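You operate a simulated robot arm through the tools that you are given. There is no shell and no other tool. Be economical: measure what you need, move in short steps, check, and stop when the job is done.

Carry out the task below with a simulated robot arm. There is one attempt and no reset: what you move stays moved.

JOB
Air the beige trousers: move them from the yellow-tipped arm to the airing bar.
Fine: swing the red and blue-tipped arms back and the yellow one straight out first; fold all three in after.

Only the result counts: the job must be done as asked and must still hold three seconds after the hand-in. Knocking over, shifting, dropping, spilling or breaking anything else fails it. Flat cloth is picked up by pressing the open fingertips on it (5 to 10 N) and closing them slowly along it; thin cloth reads only 2 to 8 mm in the jaws.

ROBOT AND FRAMES
A 7-joint arm with a three-finger gripper, fixed in place. Base frame: the origin is at the foot of the arm, x ahead of it, y to its left, z up. Units: cm, degrees, N and s.
Its first joint turns from -166.0 to 166.0 degrees. Payload 2.69 kg.
The tool frame sits at the grasp point between the pads (the TCP): z along the fingers, y along the line on which they close. The tips reach 3 cm beyond it. The gripper opens to 12.8 cm. The gripper's body begins 11.7 cm behind the TCP.
Orientation is told as [roll, pitch, yaw] about the base's x, y, z axes, in that order, counted from this pose: with the fingers straight down and closing along the base's y, the tool's x points along the base's -x, its y along +y and its z along -z.

CONTROLS
- The arm moves only by the tool step_arm. Its argument "moves" is a list that holds one entry, the list of rows, each a list of 7 numbers: the turn, a rotation vector about the tool's x, y, z in degrees, then the shift along the tool's x, y, z in cm, then the gripper command, from -1 (shut) to 1 (fully open), values between in proportion. In form: [[[wx, wy, wz, dx, dy, dz, jaw], ...]]. A call has 1 to 10 rows; each row is the pose to reach, as a shift and turn from the pose commanded when the call began, along the tool's axes at that moment. A row lasts 0.2 s, in which the tool goes at most 5 cm and 8.6 degrees; a call with a longer step from one row to the next is refused whole, and so is a gripper value outside its range. Where a pose cannot be reached the arm comes as near as it can. A force on the tool above 50 N (or 10 N above the force at the start of the call, whichever is more), or a blocked arm, ends the call early, and 0.2 s more pass. The fingers move at their own pace and stop on an object; they squeeze with about 36 N. The grip force told is the motor's: it shows also when the fingers shut on nothing. Time passes only in rows, and 0.2 s behind the last, so rows that repeat a pose let the fingers close. It gives the time, the measured TCP pose, the force on the tool (base axes), the opening and the grip force at its end, in the units of the frame above (readings bear some noise), with the torque about the TCP (base axes, N m) and any sound that the robot's microphone picked up, and new pictures: "views" is both (left out), scene, wrist or none.
- Cameras (640 x 400 px; columns grow to the right, rows downward): "scene" is fixed at [39.93, -49.91, 174.12]; the picture's right is [0.82, -0.57, 0.00], its down [-0.38, -0.55, -0.74] and it looks along [0.42, 0.61, -0.67] (base axes); focal length 354 px, centre (320, 200). "wrist" rides on the gripper at [5.8, 5.4, -13.1] in the tool frame; the picture's right is [-0.68, 0.74, 0.00], its down [-0.62, -0.57, -0.55] and it looks along [-0.40, -0.37, 0.84] (tool axes); focal length 234 px, centre (320, 200). There is no depth. A picture from a camera that has moved, and an enlarged one, comes with that camera's place and axes in the base frame and with its lens.
- raise_lower(by): slides the trunk up (or, below 0, down) by that many cm; the arm rides with it, the base frame stays. It gives what a move gives, with no picture.
- close_up(camera, box): a new picture of the part [left, top, right, bottom] of that camera's present view, enlarged. The clock stands still meanwhile.
- close_job(): hands the job in; it is judged then, once.

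Work in short steps. Places have to be worked out from the pictures, the camera data and where the tool is seen: move nearer, look again, correct. Check each grasp and each placing, and mend what went wrong. You have 120 turns and 200 pictures in all, those below and enlarged ones among them. Open the gripper and draw the arm clear of the work before you hand the job in, unless the task says otherwise; then end with one line.

The tools are called after "Request:" as a command line: name --argument value ..., lists and objects as JSON in quotes. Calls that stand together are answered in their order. step_arm: Moves the arm, as the interface text tells. Its arguments: {"type":"object","properties":{"moves":{"type":"array","items":{"type":"array","items":{"type":"array","items":{"type":"number"}}}},"views":{"type":"string","enum":["both","scene","wrist","none"]}},"required":["moves"]} The other tools are called the same way: raise_lower (by) slides the trunk up or down; close_up (camera, box) takes an enlarged picture of a part of a camera's view; close_job () hands the job in.

At the start:

```text
time: 0.0
tcp_pos: [80.23, 2.49, 130.2]
tool_rot: [0.0, 0.0, 0.0]
ft_force: [0.2, 0.4, -0.2]
moment: [-0.01, 0.02, -0.01]
grip_width: 12.79
finger_force: 0.1
trunk travel left (down, up): [-15.0, 20.0]
```

scene: 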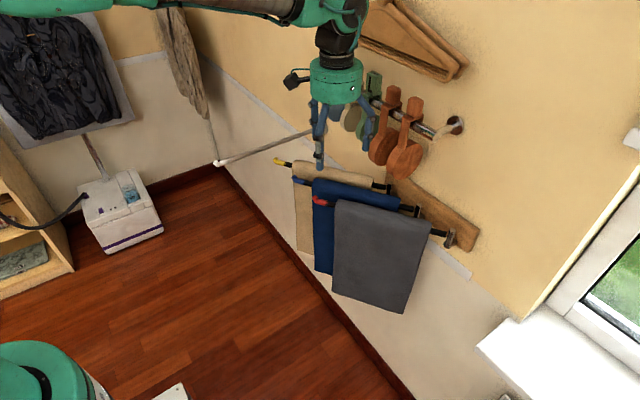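
wrist: 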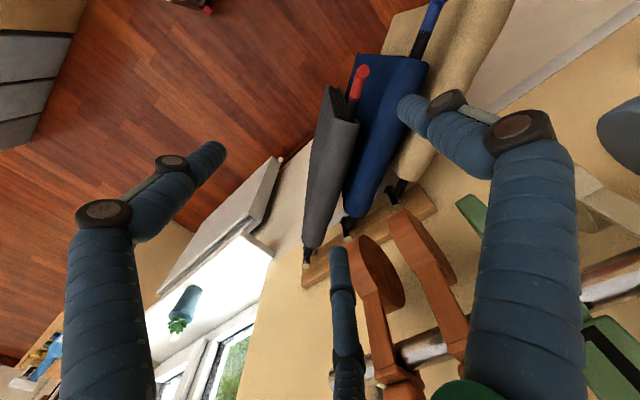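

The scene shows a wall rack with three swing arms (grey on red tip, blue on blue tip, beige on yellow tip) and a pale bar to the left. I take enlarged views to measure them.

Request:
close_up --camera "scene" --box '[260, 140, 500, 290]'

Request:
close_up --camera "scene" --box '[150, 60, 350, 185]'

Request:
close_up --camera "wrist" --box '[260, 0, 520, 280]'

```text
2.67 times, centred on (380, 215) of scene
camera zoom: at [39.93, -49.91, 174.12], right [0.82, -0.57, 0.0], down [-0.38, -0.55, -0.74], along [0.42, 0.61, -0.67], focal length 945 px, centre (160, 160)
```

zoom: 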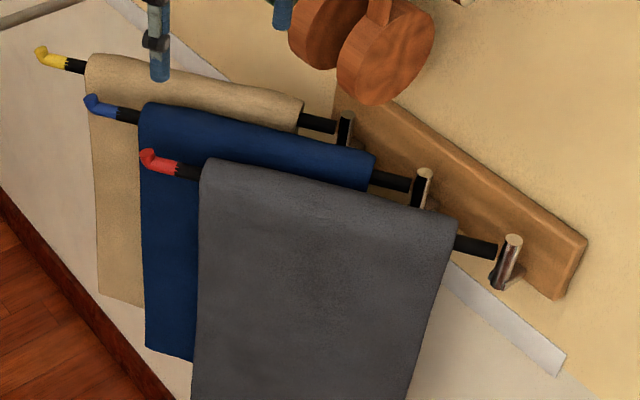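

```text
3.20 times, centred on (250, 122) of scene
camera zoom: at [39.93, -49.91, 174.12], right [0.82, -0.57, 0.0], down [-0.38, -0.55, -0.74], along [0.42, 0.61, -0.67], focal length 1134 px, centre (544, 448)
```

zoom: 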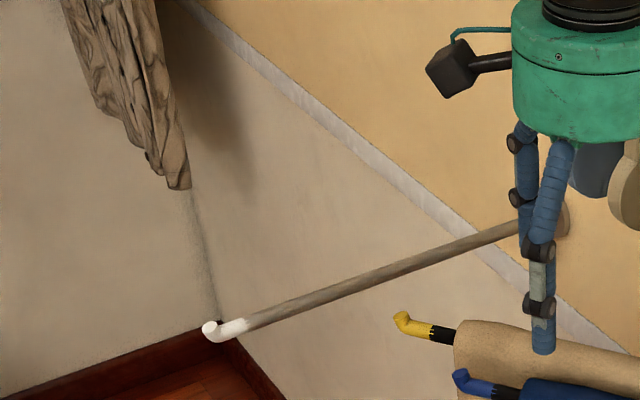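

```text
1.43 times, centred on (390, 140) of wrist
camera zoom: at [74.47, 7.87, 143.16], right [0.68, 0.74, 0.0], down [0.62, -0.57, 0.55], along [0.4, -0.37, -0.84], focal length 334 px, centre (220, 286)
```

zoom: 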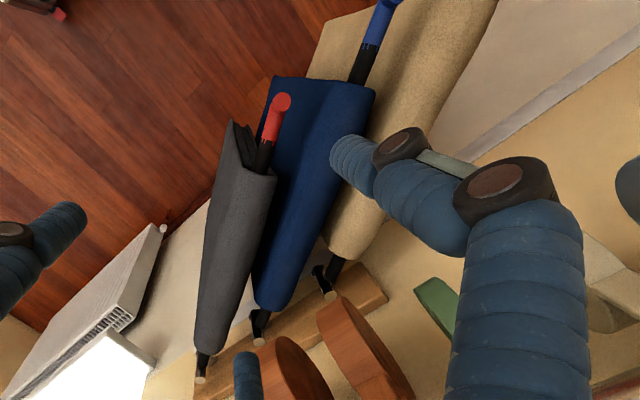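

Triangulating: hinges lie at about x 100, z 110 (red y −20, blue −8, yellow +3). The arms are ~36 cm long and turned ~55° toward +y. The airing bar runs along x at y≈40, z≈110. I bring the half-closed jaws over the red tip, turned across the arm.

Request:
step_arm --moves '[[[0, 0, 8, 0, 1, 0, -0.375], [0, 0, 16, 0, 2, 0, -0.375], [0, 0, 24, -0.4, 3, 0, -0.375], [0, 0, 32, -0.4, 4, 2, -0.375], [0, 0, 40, -0.4, 5, 4, -0.375], [0, 0, 48, -0.4, 5.8, 7, -0.375], [0, 0, 55, -0.4, 5.8, 10, -0.375]]]'

```text
time: 1.6
tcp_pos: [80.7, 8.39, 120.16]
tool_rot: [0.0, 0.0, -55.1]
ft_force: [0.1, 0.0, 0.9]
moment: [0.02, 0.0, 0.01]
grip_width: 4.0
finger_force: 0.1
trunk travel left (down, up): [-15.0, 20.0]
camera wrist: at [81.9, 16.26, 133.15], right [0.99, -0.13, 0.0], down [-0.11, -0.83, 0.55], along [-0.07, -0.54, -0.84], focal length 234 px, centre (320, 200)
```

scene: 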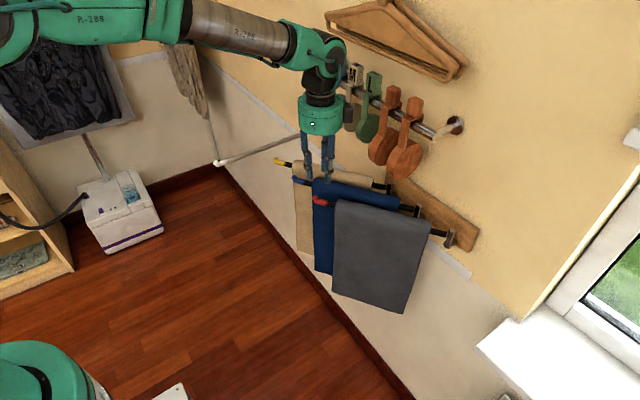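
wrist: 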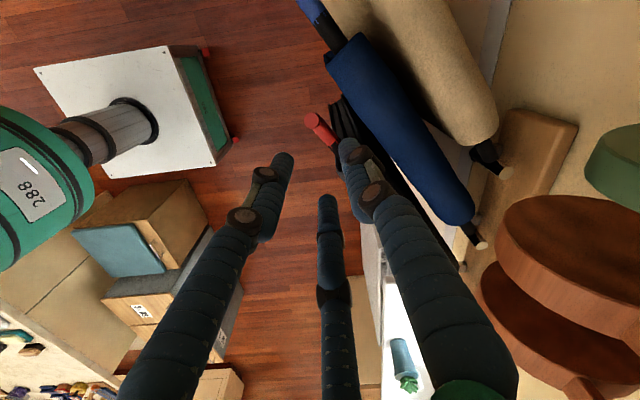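

Red tip is at about (80.8, 10.7), roughly 1 cm toward the tool's +y from the TCP. I shift and descend so the tips straddle it.

Request:
step_arm --moves '[[[0, 0, 0, 0, 0.9, 0, -0.375], [0, 0, 0, 0, 0.9, 3, -0.375], [0, 0, 0, 0, 0.9, 6, -0.375], [0, 0, 0, 0, 0.9, 6, -0.375]]]'

Request:
close_up --camera "wrist" --box '[220, 60, 440, 240]'

Request:
close_up --camera "scene" --box '[270, 120, 400, 220]'

```text
time: 2.6
tcp_pos: [81.53, 8.74, 114.03]
tool_rot: [-0.1, 0.0, -54.9]
ft_force: [1.3, -0.6, -0.4]
moment: [0.0, 0.07, -0.04]
grip_width: 4.0
finger_force: 0.1
trunk travel left (down, up): [-15.0, 20.0]
camera wrist: at [82.63, 16.6, 127.15], right [0.99, -0.13, 0.0], down [-0.11, -0.83, 0.55], along [-0.07, -0.54, -0.84], focal length 234 px, centre (320, 200)
```

scene: 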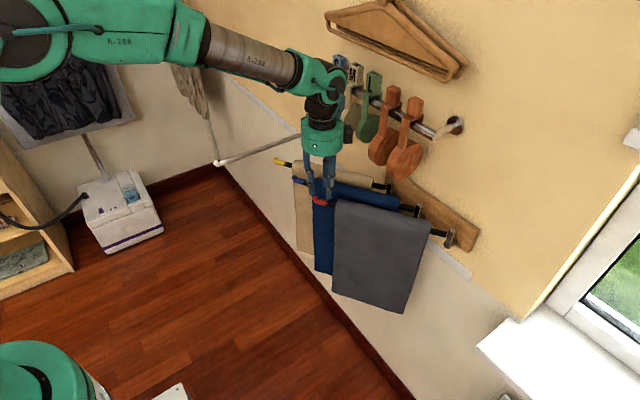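
wrist: 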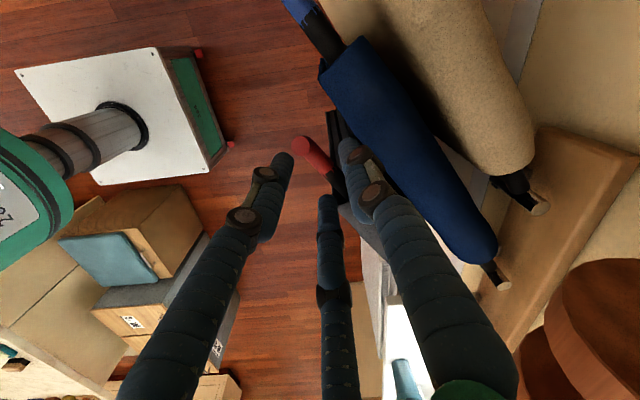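

```text
2.22 times, centred on (330, 150) of wrist
camera zoom: at [82.63, 16.6, 127.15], right [0.99, -0.13, 0.0], down [-0.11, -0.83, 0.55], along [-0.07, -0.54, -0.84], focal length 520 px, centre (298, 311)
```

zoom: 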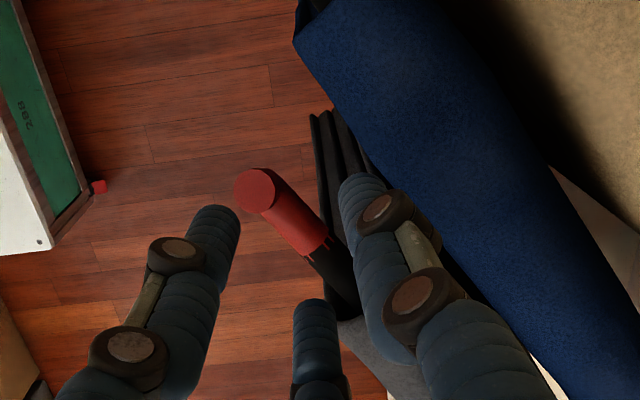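

```text
4.00 times, centred on (335, 170) of scene
camera zoom: at [39.93, -49.91, 174.12], right [0.82, -0.57, 0.0], down [-0.38, -0.55, -0.74], along [0.42, 0.61, -0.67], focal length 1417 px, centre (260, 320)
```

zoom: 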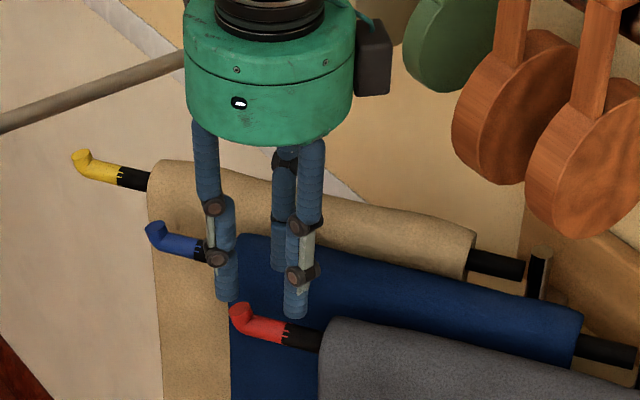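

The tips are above the rod with the jaws nearly centred; rod is ~0.6 cm toward +y tool. I shift and descend 3 cm so the tips straddle the rod, keeping the middle finger-like part above it.

Request:
step_arm --moves '[[[0, 0, 0, 0, 0.5, 0, -0.375], [0, 0, 0, 0, 0.5, 1.5, -0.375], [0, 0, 0, 0, 0.5, 3, -0.375], [0, 0, 0, 0, 0.5, 3, -0.375]]]' --views "wrist"

Request:
close_up --camera "scene" --box '[270, 120, 400, 220]'

```text
time: 3.4
tcp_pos: [82.19, 9.43, 112.74]
tool_rot: [1.0, -0.5, -55.0]
ft_force: [-4.8, 7.0, 17.3]
moment: [0.48, 0.24, 0.04]
grip_width: 4.89
finger_force: 5.1
trunk travel left (down, up): [-15.0, 20.0]
stopped in row 4: the force on the tool passed its limit at 58 N (the readings are from after the stop); the commanded pose is now the measured one
camera wrist: at [83.03, 17.22, 125.81], right [0.99, -0.13, 0.02], down [-0.12, -0.83, 0.54], along [-0.06, -0.54, -0.84], focal length 234 px, centre (320, 200)
```

wrist: 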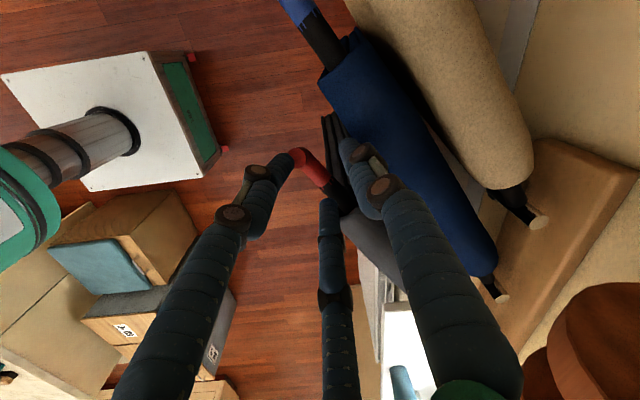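

```text
4.00 times, centred on (335, 170) of scene
camera zoom: at [39.93, -49.91, 174.12], right [0.82, -0.57, 0.0], down [-0.38, -0.55, -0.74], along [0.42, 0.61, -0.67], focal length 1417 px, centre (260, 320)
```

zoom: 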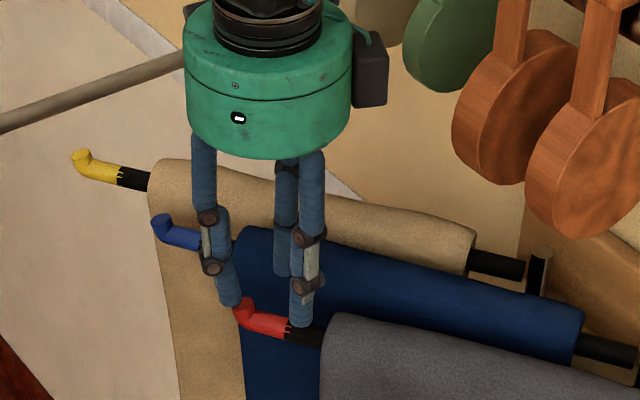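

The gripper has a pair of fingers on one side and a single one on the other; one of the pair landed on the upturned red tip. I lift, shift ~1.4 cm toward the room side, open slightly more, and descend again.

Request:
step_arm --moves '[[[-1, 0, 0, 0, 0, -2.5, -0.35], [-1, 0, 0, 0, -1.5, -2.5, -0.3], [-1, 0, 0, 0, -1.5, -2.5, -0.3]]]' --views "wrist"

Request:
close_up --camera "wrist" --box '[220, 60, 440, 240]'

Request:
close_up --camera "scene" --box '[270, 120, 400, 220]'

```text
time: 4.2
tcp_pos: [80.89, 8.24, 114.78]
tool_rot: [1.7, -0.3, -55.0]
ft_force: [0.0, 0.1, 0.7]
moment: [0.04, 0.05, -0.02]
grip_width: 4.49
finger_force: 0.0
trunk travel left (down, up): [-15.0, 20.0]
camera wrist: at [81.61, 16.03, 127.9], right [0.99, -0.13, 0.03], down [-0.13, -0.84, 0.53], along [-0.05, -0.53, -0.84], focal length 234 px, centre (320, 200)
```

wrist: 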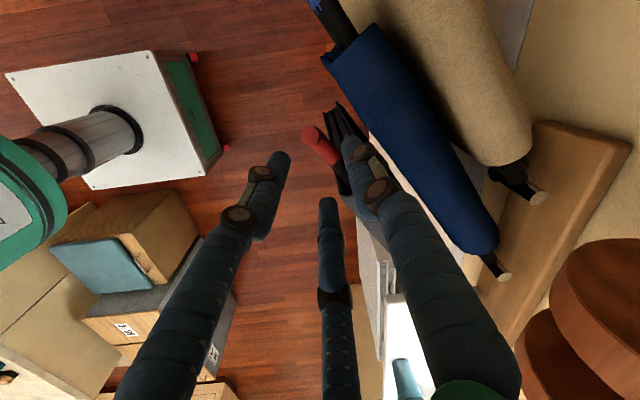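

```text
2.22 times, centred on (330, 150) of wrist
camera zoom: at [81.61, 16.03, 127.9], right [0.99, -0.13, 0.03], down [-0.13, -0.84, 0.53], along [-0.05, -0.53, -0.84], focal length 520 px, centre (298, 311)
```

zoom: 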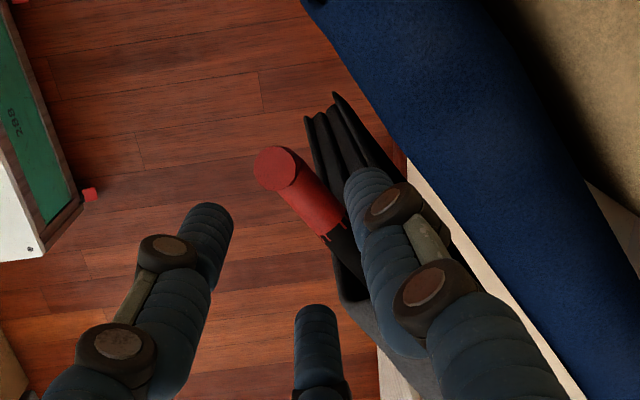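

```text
4.00 times, centred on (335, 170) of scene
camera zoom: at [39.93, -49.91, 174.12], right [0.82, -0.57, 0.0], down [-0.38, -0.55, -0.74], along [0.42, 0.61, -0.67], focal length 1417 px, centre (260, 320)
```

zoom: 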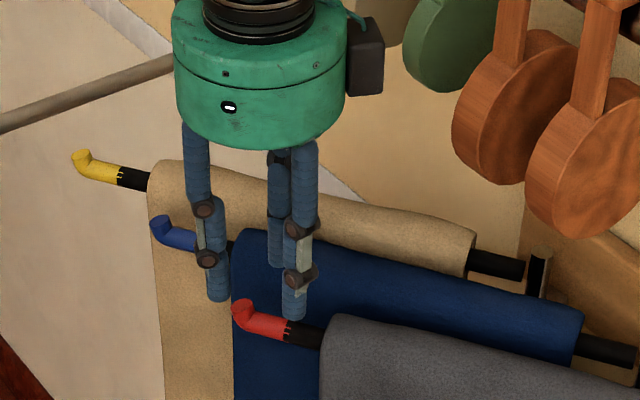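

Now the rod is centred between the single finger and the pair, and the blue arm has given way a little. I descend 4 cm.

Request:
step_arm --moves '[[[1, 0, 0, 0, 0, 2, -0.3], [1, 0, 0, 0, 0, 4, -0.3], [1, 0, 0, 0, 0, 4, -0.3]]]' --views "wrist"

Request:
close_up --camera "scene" --box '[270, 120, 400, 220]'

```text
time: 5.0
tcp_pos: [81.11, 8.24, 110.92]
tool_rot: [0.8, -0.2, -54.9]
ft_force: [1.2, -0.9, 0.1]
moment: [-0.01, 0.01, -0.04]
grip_width: 4.48
finger_force: 0.0
trunk travel left (down, up): [-15.0, 20.0]
camera wrist: at [81.92, 16.03, 123.98], right [0.99, -0.13, 0.01], down [-0.12, -0.83, 0.54], along [-0.06, -0.54, -0.84], focal length 234 px, centre (320, 200)
```

wrist: 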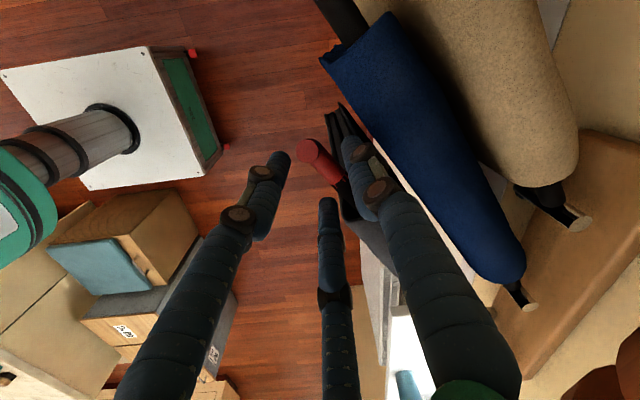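

```text
4.00 times, centred on (335, 170) of scene
camera zoom: at [39.93, -49.91, 174.12], right [0.82, -0.57, 0.0], down [-0.38, -0.55, -0.74], along [0.42, 0.61, -0.67], focal length 1417 px, centre (260, 320)
```

zoom: 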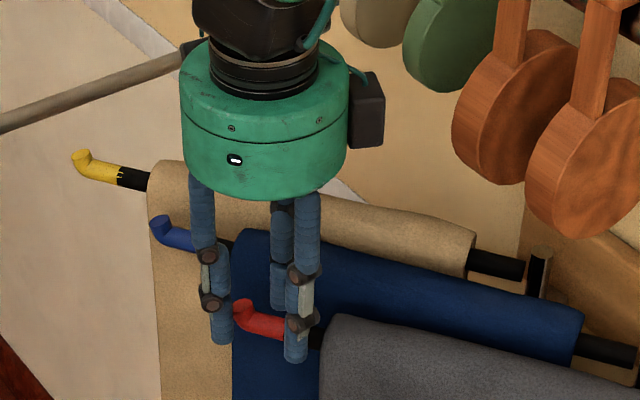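

The rod is straddled. I swing the red arm 40° along its arc toward −y, turning the tool with it.

Request:
step_arm --moves '[[[0, 0, -4, -0.08, -2.34, 0, -0.3], [0, 0, -8, -0.33, -4.68, 0, -0.3], [0, 0, -12, -0.73, -6.99, 0, -0.3], [0, 0, -16, -1.3, -9.26, 0, -0.3], [0, 0, -20, -2.03, -11.49, 0, -0.3], [0, 0, -24, -2.9, -13.67, 0, -0.3], [0, 0, -28, -3.93, -15.77, 0, -0.3], [0, 0, -32, -5.11, -17.81, 0, -0.3], [0, 0, -36, -6.42, -19.75, 0, -0.3], [0, 0, -40, -7.86, -21.6, 0, -0.3]]]'

```text
time: 7.2
tcp_pos: [67.71, -10.21, 110.8]
tool_rot: [0.5, -0.8, -15.0]
ft_force: [0.1, -0.2, 0.0]
moment: [-0.05, -0.01, 0.0]
grip_width: 4.44
finger_force: 0.1
trunk travel left (down, up): [-15.0, 20.0]
camera wrist: at [63.27, -3.59, 123.64], right [0.84, 0.54, 0.01], down [0.44, -0.71, 0.55], along [0.31, -0.46, -0.83], focal length 234 px, centre (320, 200)
```

scene: 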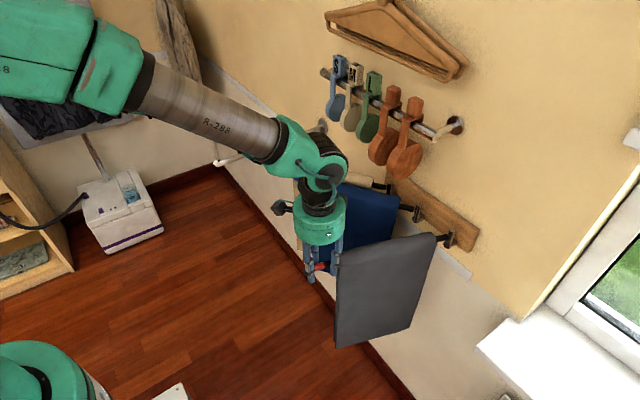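
wrist: 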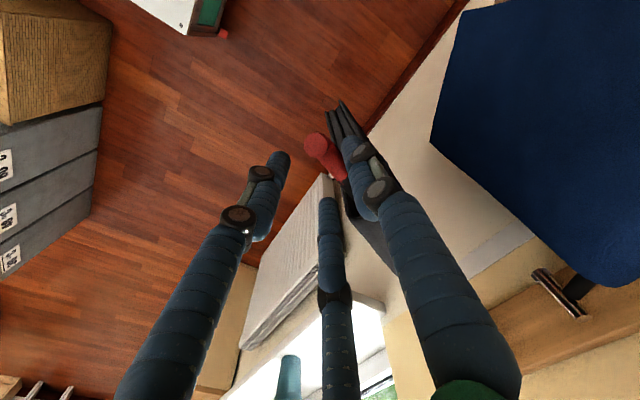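

Clean swing. I carry it on another 60°, to about −45°.

Request:
step_arm --moves '[[[0, 0, -6, -0.18, -3.51, 0, -0.3], [0, 0, -12, -0.73, -6.99, 0, -0.3], [0, 0, -18, -1.64, -10.38, 0, -0.3], [0, 0, -24, -2.9, -13.67, 0, -0.3], [0, 0, -30, -4.5, -16.8, 0, -0.3], [0, 0, -36, -6.42, -19.75, 0, -0.3], [0, 0, -42, -8.63, -22.48, 0, -0.3], [0, 0, -48, -11.12, -24.97, 0, -0.3], [0, 0, -54, -13.85, -27.18, 0, -0.3], [0, 0, -60, -16.8, -29.1, 0, -0.3]]]'

```text
time: 9.4
tcp_pos: [75.36, -41.37, 110.41]
tool_rot: [0.5, -0.7, 43.6]
ft_force: [-31.2, 28.9, 16.2]
moment: [1.31, 0.75, 0.06]
grip_width: 7.39
finger_force: 21.4
trunk travel left (down, up): [-15.0, 20.0]
stopped in row 10: the force on the tool passed its limit at 61 N (the readings are from after the stop); the commanded pose is now the measured one
camera wrist: at [67.5, -41.66, 123.37], right [-0.02, 1.0, 0.01], down [0.84, 0.01, 0.55], along [0.55, 0.02, -0.83], focal length 234 px, centre (320, 200)
```

scene: 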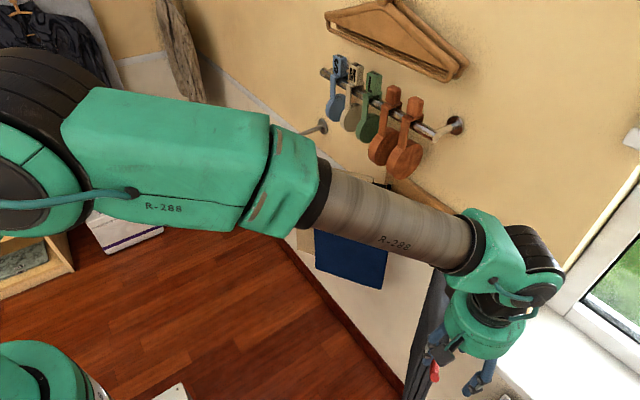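
wrist: 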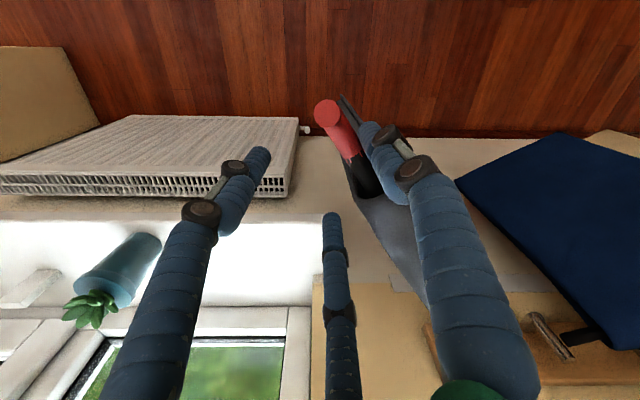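

Force built up near −40°, so there's a stop or contact there. I ease back and lift the tool up out of the way.

Request:
step_arm --moves '[[[0, 0, 0, 0, 1.5, 0, -0.3], [0, 0, 0, 0, 1.0, -2, -0.2], [0, 0, 0, 0, 1.0, -6, -0.2], [0, 0, 0, 0, 1.0, -10, -0.2], [0, 0, 0, 0, 1.0, -12, -0.3]]]'

```text
time: 10.6
tcp_pos: [75.11, -40.79, 122.22]
tool_rot: [0.3, -0.6, 43.6]
ft_force: [-0.2, 0.0, 0.3]
moment: [-0.03, -0.08, -0.02]
grip_width: 4.47
finger_force: 0.1
trunk travel left (down, up): [-15.0, 20.0]
camera wrist: at [67.26, -41.14, 135.14], right [-0.02, 1.0, 0.01], down [0.83, 0.01, 0.55], along [0.55, 0.02, -0.83], focal length 234 px, centre (320, 200)
```

scene: 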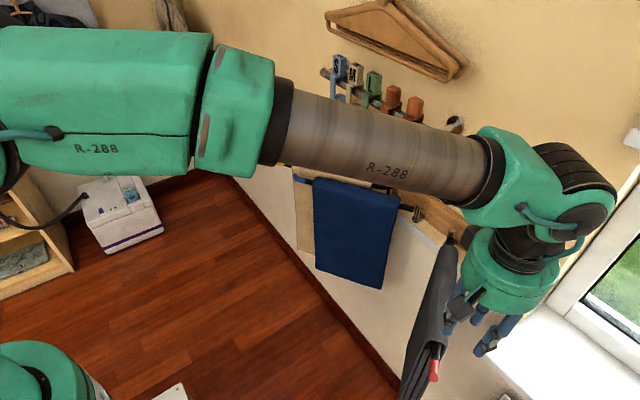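
wrist: 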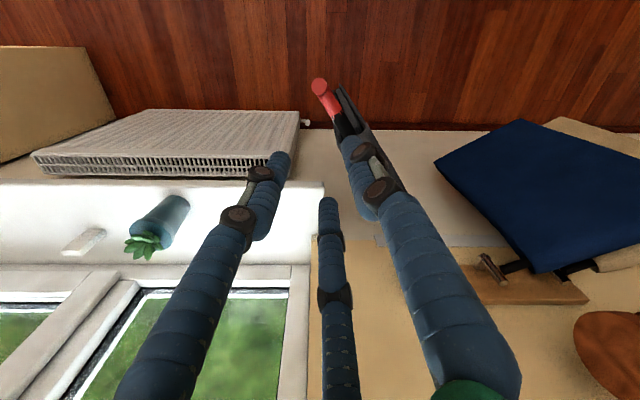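

Red arm rests near −35° with the tip at about (71, −40), out of the way. Now I travel to the blue tip.

Request:
step_arm --moves '[[[0, 0, 7, -3, 3.14, 0, -0.3], [0, 0, 14, -6, 6.28, 0, -0.3], [0, 0, 21, -9, 9.43, 0, -0.3], [0, 0, 28, -12, 12.57, 0, -0.3], [0, 0, 35, -15, 15.7, 0, -0.3], [0, 0, 42, -18, 18.86, 0, -0.3], [0, 0, 49, -21, 22, 0, -0.3]]]' --views "none"

```text
time: 12.2
tcp_pos: [75.45, -11.13, 122.73]
tool_rot: [0.6, -0.2, -5.4]
ft_force: [0.7, -0.4, 0.7]
moment: [0.02, 0.0, -0.03]
grip_width: 4.47
finger_force: 0.0
trunk travel left (down, up): [-15.0, 20.0]
```

I continue to above the blue tip with the tool turned across the blue arm.

Request:
step_arm --moves '[[[0, 0, 7.1, -0.37, 4.43, 0, -0.3], [0, 0, 14.2, -0.74, 8.86, 0, -0.3], [0, 0, 21.3, -1.1, 13.3, 0, -0.3], [0, 0, 28.4, -1.5, 17.7, 0, -0.3], [0, 0, 35.5, -1.9, 22.1, 0, -0.3], [0, 0, 42.6, -2.2, 26.6, 1, -0.3], [0, 0, 49.7, -2.6, 31, 2.5, -0.3], [0, 0, 49.7, -2.6, 31, 2.5, -0.3]]]'

Request:
close_up --camera "wrist" --box '[220, 60, 440, 240]'

Request:
close_up --camera "scene" --box '[250, 100, 380, 200]'

```text
time: 14.0
tcp_pos: [80.76, 20.13, 120.09]
tool_rot: [0.6, 0.4, -55.3]
ft_force: [0.4, -0.4, 0.0]
moment: [-0.08, 0.03, 0.03]
grip_width: 4.48
finger_force: 0.0
trunk travel left (down, up): [-15.0, 20.0]
camera wrist: at [81.82, 27.89, 133.22], right [0.99, -0.13, 0.0], down [-0.11, -0.83, 0.54], along [-0.07, -0.53, -0.84], focal length 234 px, centre (320, 200)
```

scene: 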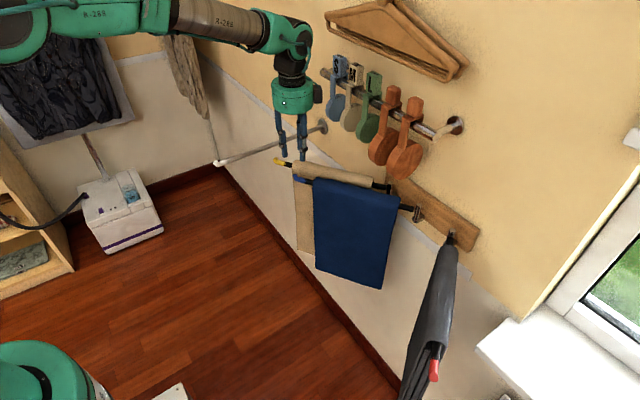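
wrist: 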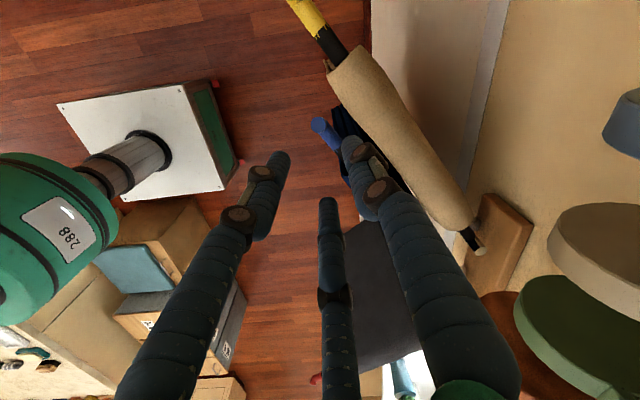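

```text
2.22 times, centred on (330, 150) of wrist
camera zoom: at [81.82, 27.89, 133.22], right [0.99, -0.13, 0.0], down [-0.11, -0.83, 0.54], along [-0.07, -0.53, -0.84], focal length 520 px, centre (298, 311)
```

zoom: 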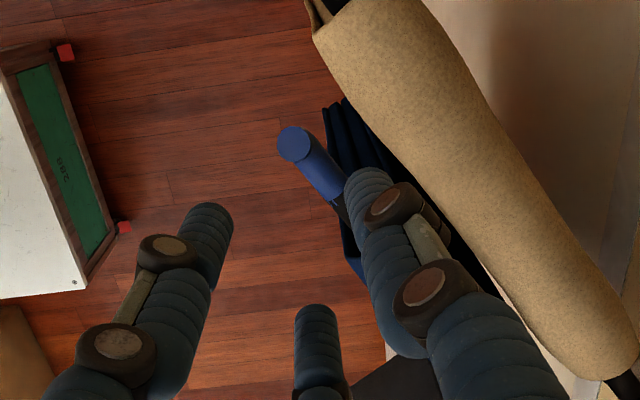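

```text
4.00 times, centred on (315, 150) of scene
camera zoom: at [39.93, -49.91, 174.12], right [0.82, -0.57, 0.0], down [-0.38, -0.55, -0.74], along [0.42, 0.61, -0.67], focal length 1417 px, centre (340, 400)
```

zoom: 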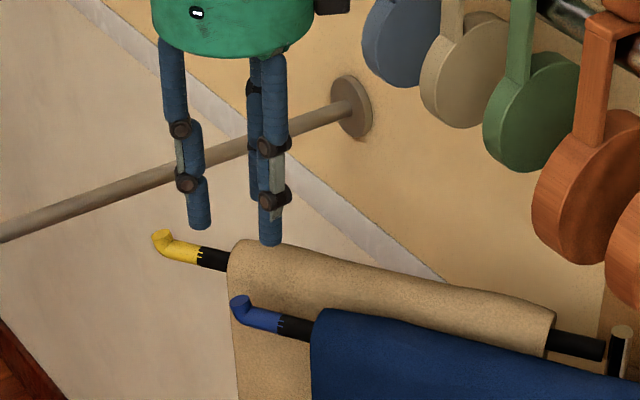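

Blue tip sits relative to the jaws almost as red did. I trim by −0.6/−0.2 cm and descend to z≈111.

Request:
step_arm --moves '[[[0, 0, 0, -0.6, -0.2, 2, -0.3], [0, 0, 0, -0.6, -0.2, 4.5, -0.3], [0, 0, 0, -0.6, -0.2, 7, -0.3], [0, 0, 0, -0.6, -0.2, 9.2, -0.3], [0, 0, 0, -0.6, -0.2, 9.2, -0.3]]]' --views "wrist"

Request:
close_up --camera "scene" --box '[250, 100, 380, 200]'

```text
time: 15.2
tcp_pos: [80.98, 19.52, 111.09]
tool_rot: [0.5, 0.5, -55.2]
ft_force: [0.1, -0.4, -0.3]
moment: [-0.02, 0.02, -0.02]
grip_width: 4.49
finger_force: 0.1
trunk travel left (down, up): [-15.0, 20.0]
camera wrist: at [81.99, 27.25, 124.24], right [0.99, -0.13, 0.0], down [-0.11, -0.84, 0.54], along [-0.07, -0.53, -0.84], focal length 234 px, centre (320, 200)
```

wrist: 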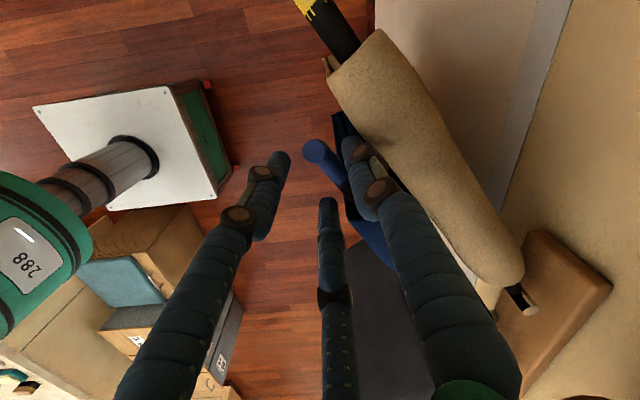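

```text
4.00 times, centred on (315, 150) of scene
camera zoom: at [39.93, -49.91, 174.12], right [0.82, -0.57, 0.0], down [-0.38, -0.55, -0.74], along [0.42, 0.61, -0.67], focal length 1417 px, centre (340, 400)
```

zoom: 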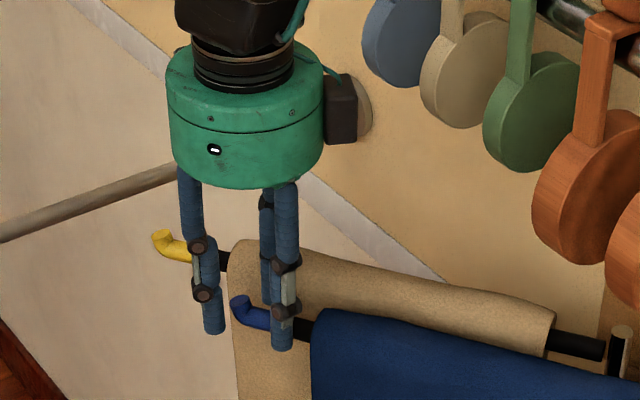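

Straddled without contact. I swing the blue arm 50°.

Request:
step_arm --moves '[[[0, 0, -5, -0.13, -2.93, 0, -0.3], [0, 0, -10, -0.51, -5.83, 0, -0.3], [0, 0, -15, -1.14, -8.7, 0, -0.3], [0, 0, -20, -2.03, -11.49, 0, -0.3], [0, 0, -25, -3.15, -14.2, 0, -0.3], [0, 0, -30, -4.5, -16.8, 0, -0.3], [0, 0, -35, -6.08, -19.27, 0, -0.3], [0, 0, -40, -7.86, -21.6, 0, -0.3], [0, 0, -45, -9.84, -23.76, 0, -0.3], [0, 0, -50, -12, -25.74, 0, -0.3]]]' --views "wrist"

```text
time: 17.4
tcp_pos: [66.39, -5.2, 110.78]
tool_rot: [0.6, -0.3, -4.9]
ft_force: [-0.9, -0.2, 0.1]
moment: [-0.02, 0.01, 0.0]
grip_width: 4.46
finger_force: 0.1
trunk travel left (down, up): [-15.0, 20.0]
camera wrist: at [61.04, 0.43, 123.84], right [0.74, 0.67, 0.01], down [0.56, -0.62, 0.54], along [0.37, -0.39, -0.84], focal length 234 px, centre (320, 200)
```

wrist: 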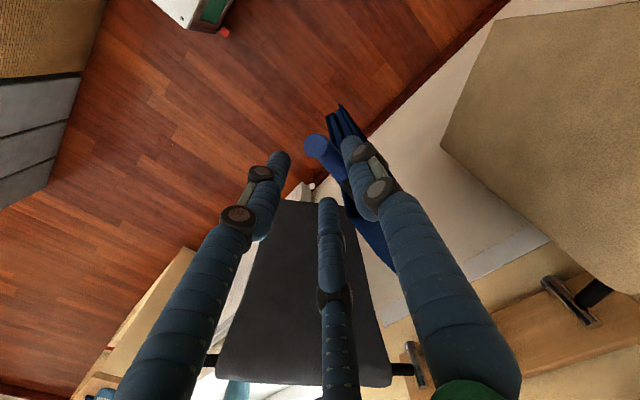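

Continue the blue arm another 32°, to about −27°, short of its stop.

Request:
step_arm --moves '[[[0, 0, -4, -0.08, -2.34, 0, -0.3], [0, 0, -8, -0.33, -4.68, 0, -0.3], [0, 0, -12, -0.73, -6.99, 0, -0.3], [0, 0, -16, -1.3, -9.26, 0, -0.3], [0, 0, -20, -2.03, -11.49, 0, -0.3], [0, 0, -24, -2.9, -13.67, 0, -0.3], [0, 0, -28, -3.93, -15.77, 0, -0.3], [0, 0, -32, -5.11, -17.81, 0, -0.3]]]' --views "wrist"

```text
time: 19.2
tcp_pos: [70.14, -23.56, 110.43]
tool_rot: [0.4, -0.5, 27.0]
ft_force: [-0.7, 0.0, -0.3]
moment: [-0.02, 0.01, 0.03]
grip_width: 4.47
finger_force: 0.1
trunk travel left (down, up): [-15.0, 20.0]
camera wrist: at [62.56, -21.63, 123.54], right [0.27, 0.96, 0.01], down [0.8, -0.23, 0.55], along [0.53, -0.14, -0.84], focal length 234 px, centre (320, 200)
```

wrist: 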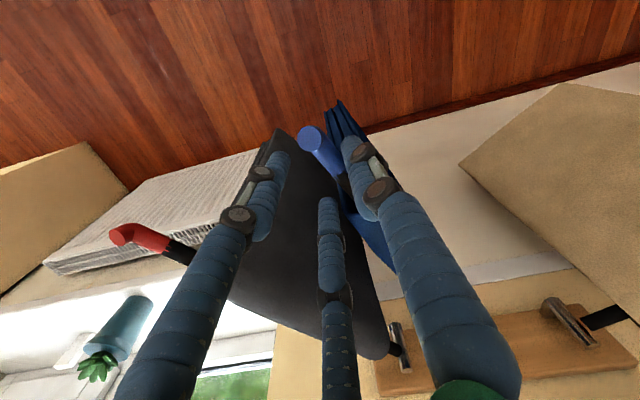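

Blue is clear at about −27°. I lift out and travel toward the yellow tip.

Request:
step_arm --moves '[[[0, 0, 0, 0, 0, -4, -0.3], [0, 0, 0, 0, 0, -8, -0.3], [0, 0, 0, 0, 0, -12, -0.3], [0, 0, 7, -2.85, 3.65, -12, -0.3], [0, 0, 14, -5.7, 7.3, -12, -0.3], [0, 0, 21, -8.55, 10.95, -12, -0.3], [0, 0, 28, -11.4, 14.6, -12, -0.3], [0, 0, 35, -14.25, 18.25, -12, -0.3], [0, 0, 41, -17.1, 21.9, -12, -0.3]]]' --views "scene"

```text
time: 21.2
tcp_pos: [75.23, 3.71, 122.84]
tool_rot: [0.7, -0.1, -14.2]
ft_force: [0.4, 0.4, -0.2]
moment: [0.01, 0.03, 0.0]
grip_width: 4.48
finger_force: 0.0
trunk travel left (down, up): [-15.0, 20.0]
```

scene: 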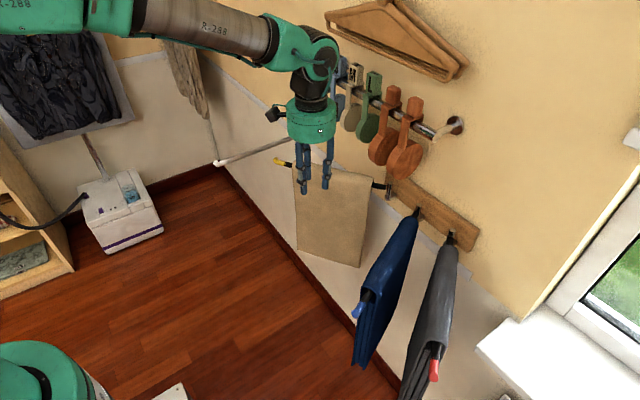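

Both arms stand clear on the right. Next I go above the yellow tip.

Request:
step_arm --moves '[[[0, 0, 7, 0.2, 4.55, 0, -0.3], [0, 0, 14, 0.4, 9.1, 0, -0.3], [0, 0, 21, 0.65, 13.65, 0, -0.3], [0, 0, 28, 0.9, 18.2, 0, -0.3], [0, 0, 35, 1.1, 22.75, 1, -0.3], [0, 0, 41, 1.33, 27.3, 2.8, -0.3], [0, 0, 41, 1.33, 27.3, 2.8, -0.3]]]' --views "none"

Request:
close_up --camera "wrist" --box '[220, 60, 440, 240]'

Request:
close_up --camera "scene" --box '[230, 90, 360, 190]'

```text
time: 22.8
tcp_pos: [80.62, 30.56, 120.38]
tool_rot: [0.6, 0.4, -55.3]
ft_force: [-0.7, 0.6, -0.4]
moment: [-0.09, 0.02, -0.01]
grip_width: 4.47
finger_force: 0.0
trunk travel left (down, up): [-15.0, 20.0]
```

```text
2.22 times, centred on (330, 150) of wrist
camera zoom: at [81.7, 38.39, 133.61], right [0.99, -0.13, 0.0], down [-0.11, -0.83, 0.54], along [-0.07, -0.53, -0.84], focal length 520 px, centre (298, 311)
```

zoom: 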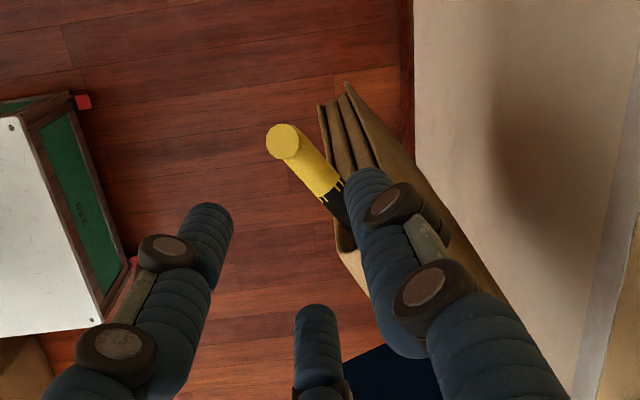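

```text
4.00 times, centred on (295, 140) of scene
camera zoom: at [39.93, -49.91, 174.12], right [0.82, -0.57, 0.0], down [-0.38, -0.55, -0.74], along [0.42, 0.61, -0.67], focal length 1417 px, centre (420, 440)
```

zoom: 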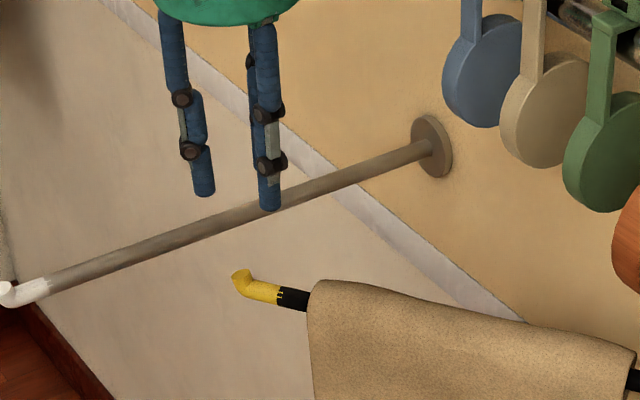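

I trim by −0.2/−0.5 cm and descend around the yellow tip.

Request:
step_arm --moves '[[[0, 0, 0, -0.2, -0.5, 2, -0.3], [0, 0, 0, -0.2, -0.5, 4.5, -0.3], [0, 0, 0, -0.2, -0.5, 7, -0.3], [0, 0, 0, -0.2, -0.5, 9.3, -0.3], [0, 0, 0, -0.2, -0.5, 9.3, -0.3]]]' --views "wrist"

```text
time: 24.0
tcp_pos: [80.42, 30.2, 111.14]
tool_rot: [0.6, 0.4, -55.0]
ft_force: [0.0, 0.8, 0.2]
moment: [0.0, 0.02, -0.01]
grip_width: 4.45
finger_force: 0.1
trunk travel left (down, up): [-15.0, 20.0]
camera wrist: at [81.4, 37.94, 124.26], right [0.99, -0.13, 0.0], down [-0.11, -0.84, 0.54], along [-0.07, -0.53, -0.84], focal length 234 px, centre (320, 200)
```

wrist: 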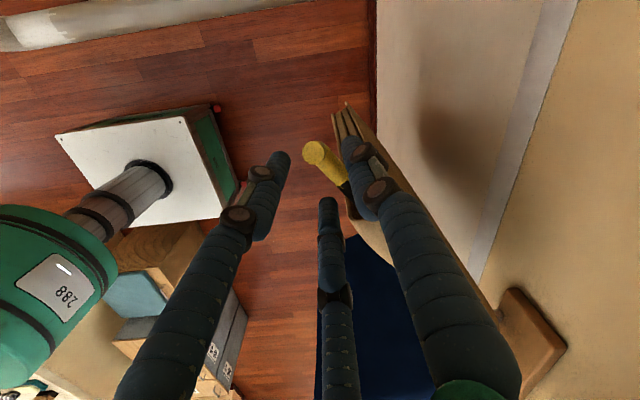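

Straddled. Swing the yellow arm 55° to straight out.

Request:
step_arm --moves '[[[0, 0, -5.5, -0.15, -3.22, 0, -0.3], [0, 0, -11, -0.62, -6.41, 0, -0.3], [0, 0, -16.5, -1.38, -9.54, 0, -0.3], [0, 0, -22, -2.45, -12.59, 0, -0.3], [0, 0, -27.5, -3.8, -15.5, 0, -0.3], [0, 0, -33, -5.42, -18.3, 0, -0.3], [0, 0, -38.5, -7.3, -20.9, 0, -0.3], [0, 0, -44, -9.43, -23.3, 0, -0.3], [0, 0, -49.5, -11.78, -25.55, 0, -0.3], [0, 0, -55, -14.33, -27.5, 0, -0.3]]]'

```text
time: 26.2
tcp_pos: [65.95, 2.49, 110.46]
tool_rot: [0.7, -0.2, 0.0]
ft_force: [0.6, -0.6, -0.6]
moment: [-0.02, -0.05, 0.05]
grip_width: 4.96
finger_force: 0.6
trunk travel left (down, up): [-15.0, 20.0]
camera wrist: at [60.18, 7.68, 123.61], right [0.68, 0.74, 0.01], down [0.61, -0.57, 0.54], along [0.41, -0.36, -0.84], focal length 234 px, centre (320, 200)
```

scene: 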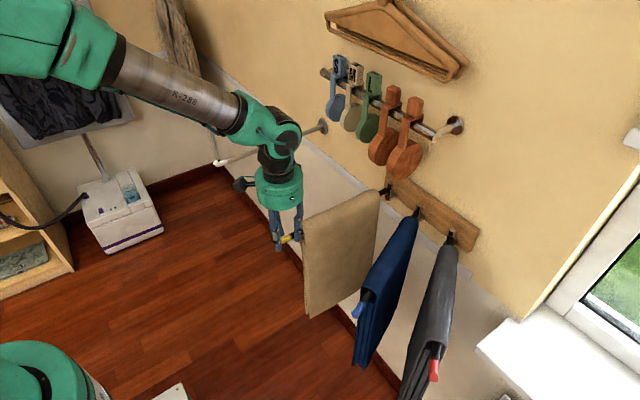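
wrist: 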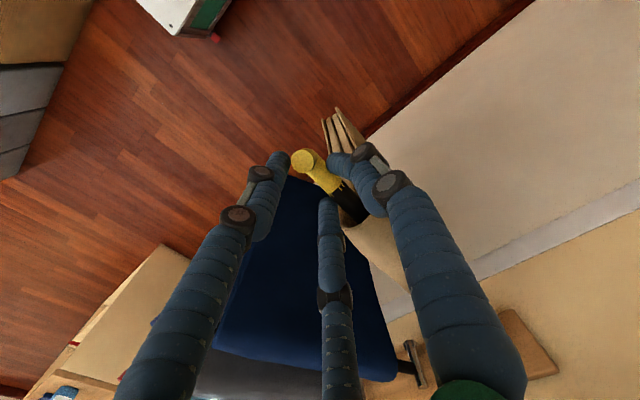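

The yellow arm is straight out. I lift off and move over the trousers' crest for a look.

Request:
step_arm --moves '[[[0, 0, 0, 0, 0.3, -4, -0.25], [0, 0, 0, 0, 0.3, -8, 0.2], [0, 0, 0, 0, 0, -12, 0.6], [0, 0, 0, -4, 0, -13, 1], [0, 0, 0, -8, 0, -13, 1], [0, 0, 0, -12, 0, -13, 1], [0, 0, 0, -14, 0, -13, 1]]]'

Request:
close_up --camera "scene" --box '[260, 160, 420, 330]'

```text
time: 27.8
tcp_pos: [79.96, 2.26, 123.62]
tool_rot: [0.7, -0.3, -0.1]
ft_force: [0.3, -0.1, -1.2]
moment: [-0.02, 0.01, 0.0]
grip_width: 12.77
finger_force: 0.0
trunk travel left (down, up): [-15.0, 20.0]
camera wrist: at [74.18, 7.52, 136.72], right [0.68, 0.74, 0.01], down [0.61, -0.57, 0.54], along [0.41, -0.36, -0.84], focal length 234 px, centre (320, 200)
```

scene: 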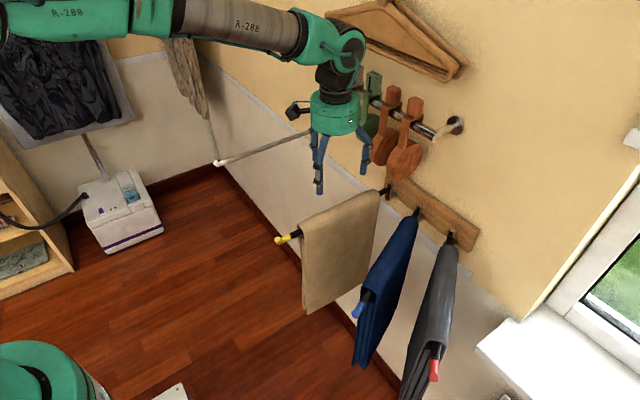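
wrist: 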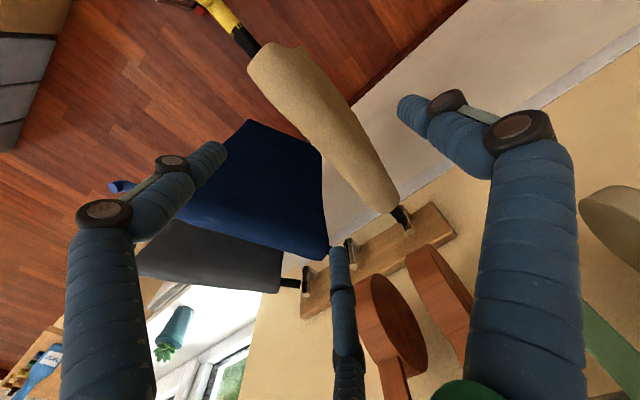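

```text
2.35 times, centred on (340, 245) of scene
camera zoom: at [39.93, -49.91, 174.12], right [0.82, -0.57, 0.0], down [-0.38, -0.55, -0.74], along [0.42, 0.61, -0.67], focal length 834 px, centre (273, 94)
```

zoom: 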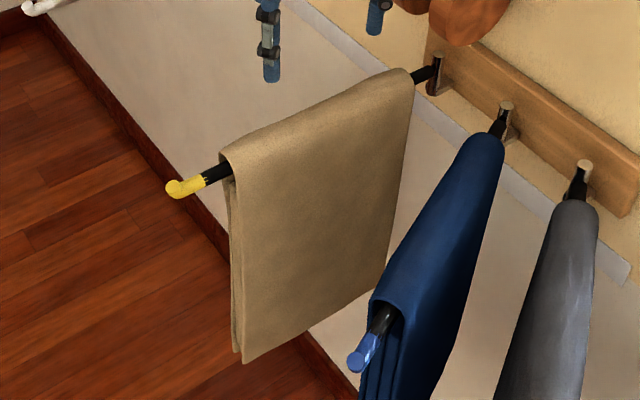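

The crest of the trousers spans x≈72–93 at y≈2.3. I lower the part-open jaws over the middle, tips beside the crest, to look.

Request:
step_arm --moves '[[[0, 0, 0, -2, 0, 0, -0.2], [0, 0, 0, -2, 0, 3, -0.2], [0, 0, 0, -2, 0, 6, -0.2], [0, 0, 0, -2, 0, 8.6, -0.2], [0, 0, 0, -2, 0, 8.6, -0.2]]]' --views "none"

Request:
close_up --camera "scene" --box '[290, 140, 410, 230]'

Request:
close_up --camera "wrist" --box '[220, 60, 440, 240]'

```text
time: 29.0
tcp_pos: [82.36, 3.01, 114.88]
tool_rot: [0.7, -0.2, 0.0]
ft_force: [-0.4, 0.2, -0.5]
moment: [0.01, 0.01, 0.0]
grip_width: 5.13
finger_force: 0.1
trunk travel left (down, up): [-15.0, 20.0]
```

```text
4.44 times, centred on (350, 185) of scene
camera zoom: at [39.93, -49.91, 174.12], right [0.82, -0.57, 0.0], down [-0.38, -0.55, -0.74], along [0.42, 0.61, -0.67], focal length 1574 px, centre (187, 267)
```

zoom: 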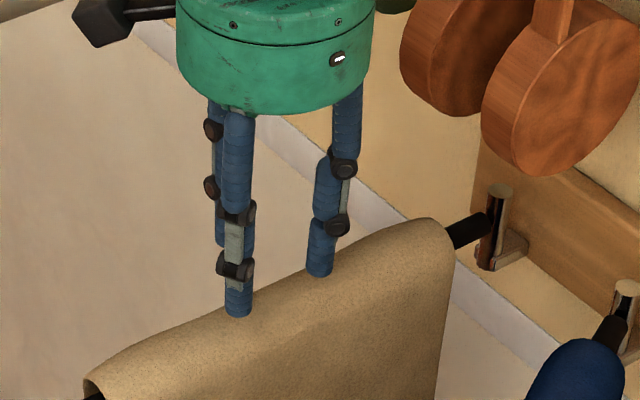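

```text
2.22 times, centred on (330, 150) of wrist
camera zoom: at [76.37, 8.19, 127.98], right [0.68, 0.74, 0.01], down [0.61, -0.57, 0.54], along [0.41, -0.36, -0.84], focal length 520 px, centre (298, 311)
```

zoom: 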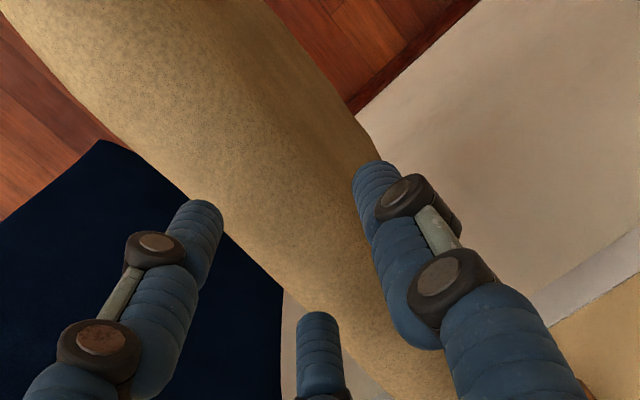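

The bulky crest is about 5 cm wide and the tips sit at its shoulders. I narrow the jaws to 3 cm and press down in small steps until I read 5–10 N.

Request:
step_arm --moves '[[[0, 0, 0, 0, 0, 0, -0.5], [0, 0, 0, 0, 0, 0.4, -0.5], [0, 0, 0, 0, 0, 0.8, -0.5]]]' --views "none"

```text
time: 29.8
tcp_pos: [82.3, 2.73, 114.32]
tool_rot: [0.6, -0.3, 0.0]
ft_force: [0.5, 0.6, -0.4]
moment: [0.0, 0.04, 0.0]
grip_width: 3.21
finger_force: 0.0
trunk travel left (down, up): [-15.0, 20.0]
```

No contact yet at tip height ≈111.3; I press on in small increments.

Request:
step_arm --moves '[[[0, 0, 0, 0, 0, 0.4, -0.5], [0, 0, 0, 0, 0, 0.8, -0.5]]]' --views "none"

Request:
close_up --camera "wrist" --box '[220, 60, 440, 240]'

```text
time: 30.4
tcp_pos: [82.12, 2.78, 113.62]
tool_rot: [0.7, -0.2, -0.2]
ft_force: [0.2, -0.1, -0.2]
moment: [0.0, -0.03, 0.0]
grip_width: 3.16
finger_force: 0.0
trunk travel left (down, up): [-15.0, 20.0]
```

```text
2.22 times, centred on (330, 150) of wrist
camera zoom: at [76.29, 7.96, 126.71], right [0.68, 0.74, 0.01], down [0.61, -0.57, 0.54], along [0.41, -0.36, -0.84], focal length 520 px, centre (298, 311)
```

zoom: 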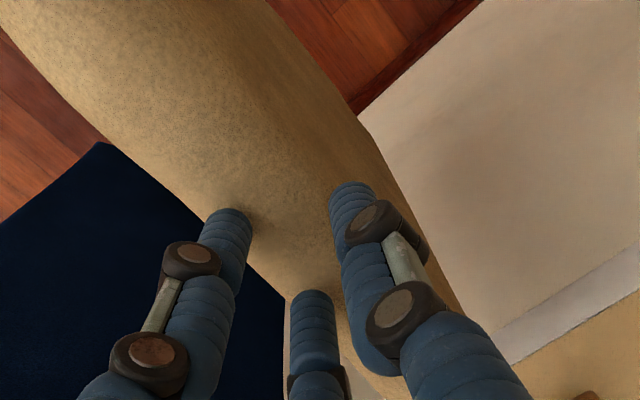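

Still no load at tip height ≈110.6. I keep going.

Request:
step_arm --moves '[[[0, 0, 0, 0, 0, 0.4, -0.5], [0, 0, 0, 0, 0, 0.7, -0.5]]]' --views "none"

```text
time: 31.0
tcp_pos: [82.19, 2.69, 113.47]
tool_rot: [0.7, -0.6, -0.1]
ft_force: [-2.6, -2.9, 31.1]
moment: [-0.28, 0.92, -0.41]
grip_width: 3.28
finger_force: 0.4
trunk travel left (down, up): [-15.0, 20.0]
```

Contact: 31 N. I back off to reach 5–10 N.

Request:
step_arm --moves '[[[0, 0, 0, 0, 0, -0.35, -0.5], [0, 0, 0, 0, 0, -0.35, -0.5]]]' --views "none"

```text
time: 31.6
tcp_pos: [82.16, 2.85, 113.37]
tool_rot: [0.8, -0.3, -0.1]
ft_force: [4.4, -1.4, 21.5]
moment: [-0.17, 0.08, -0.09]
grip_width: 3.3
finger_force: 0.8
trunk travel left (down, up): [-15.0, 20.0]
```

Request:
step_arm --moves '[[[0, 0, 0, 0, 0, -0.25, -0.5], [0, 0, 0, 0, 0, -0.25, -0.5]]]' --views "none"

```text
time: 32.2
tcp_pos: [82.03, 2.72, 113.39]
tool_rot: [0.6, -0.1, 0.0]
ft_force: [0.5, 0.1, 3.5]
moment: [-0.04, 0.03, 0.08]
grip_width: 3.22
finger_force: 0.3
trunk travel left (down, up): [-15.0, 20.0]
```

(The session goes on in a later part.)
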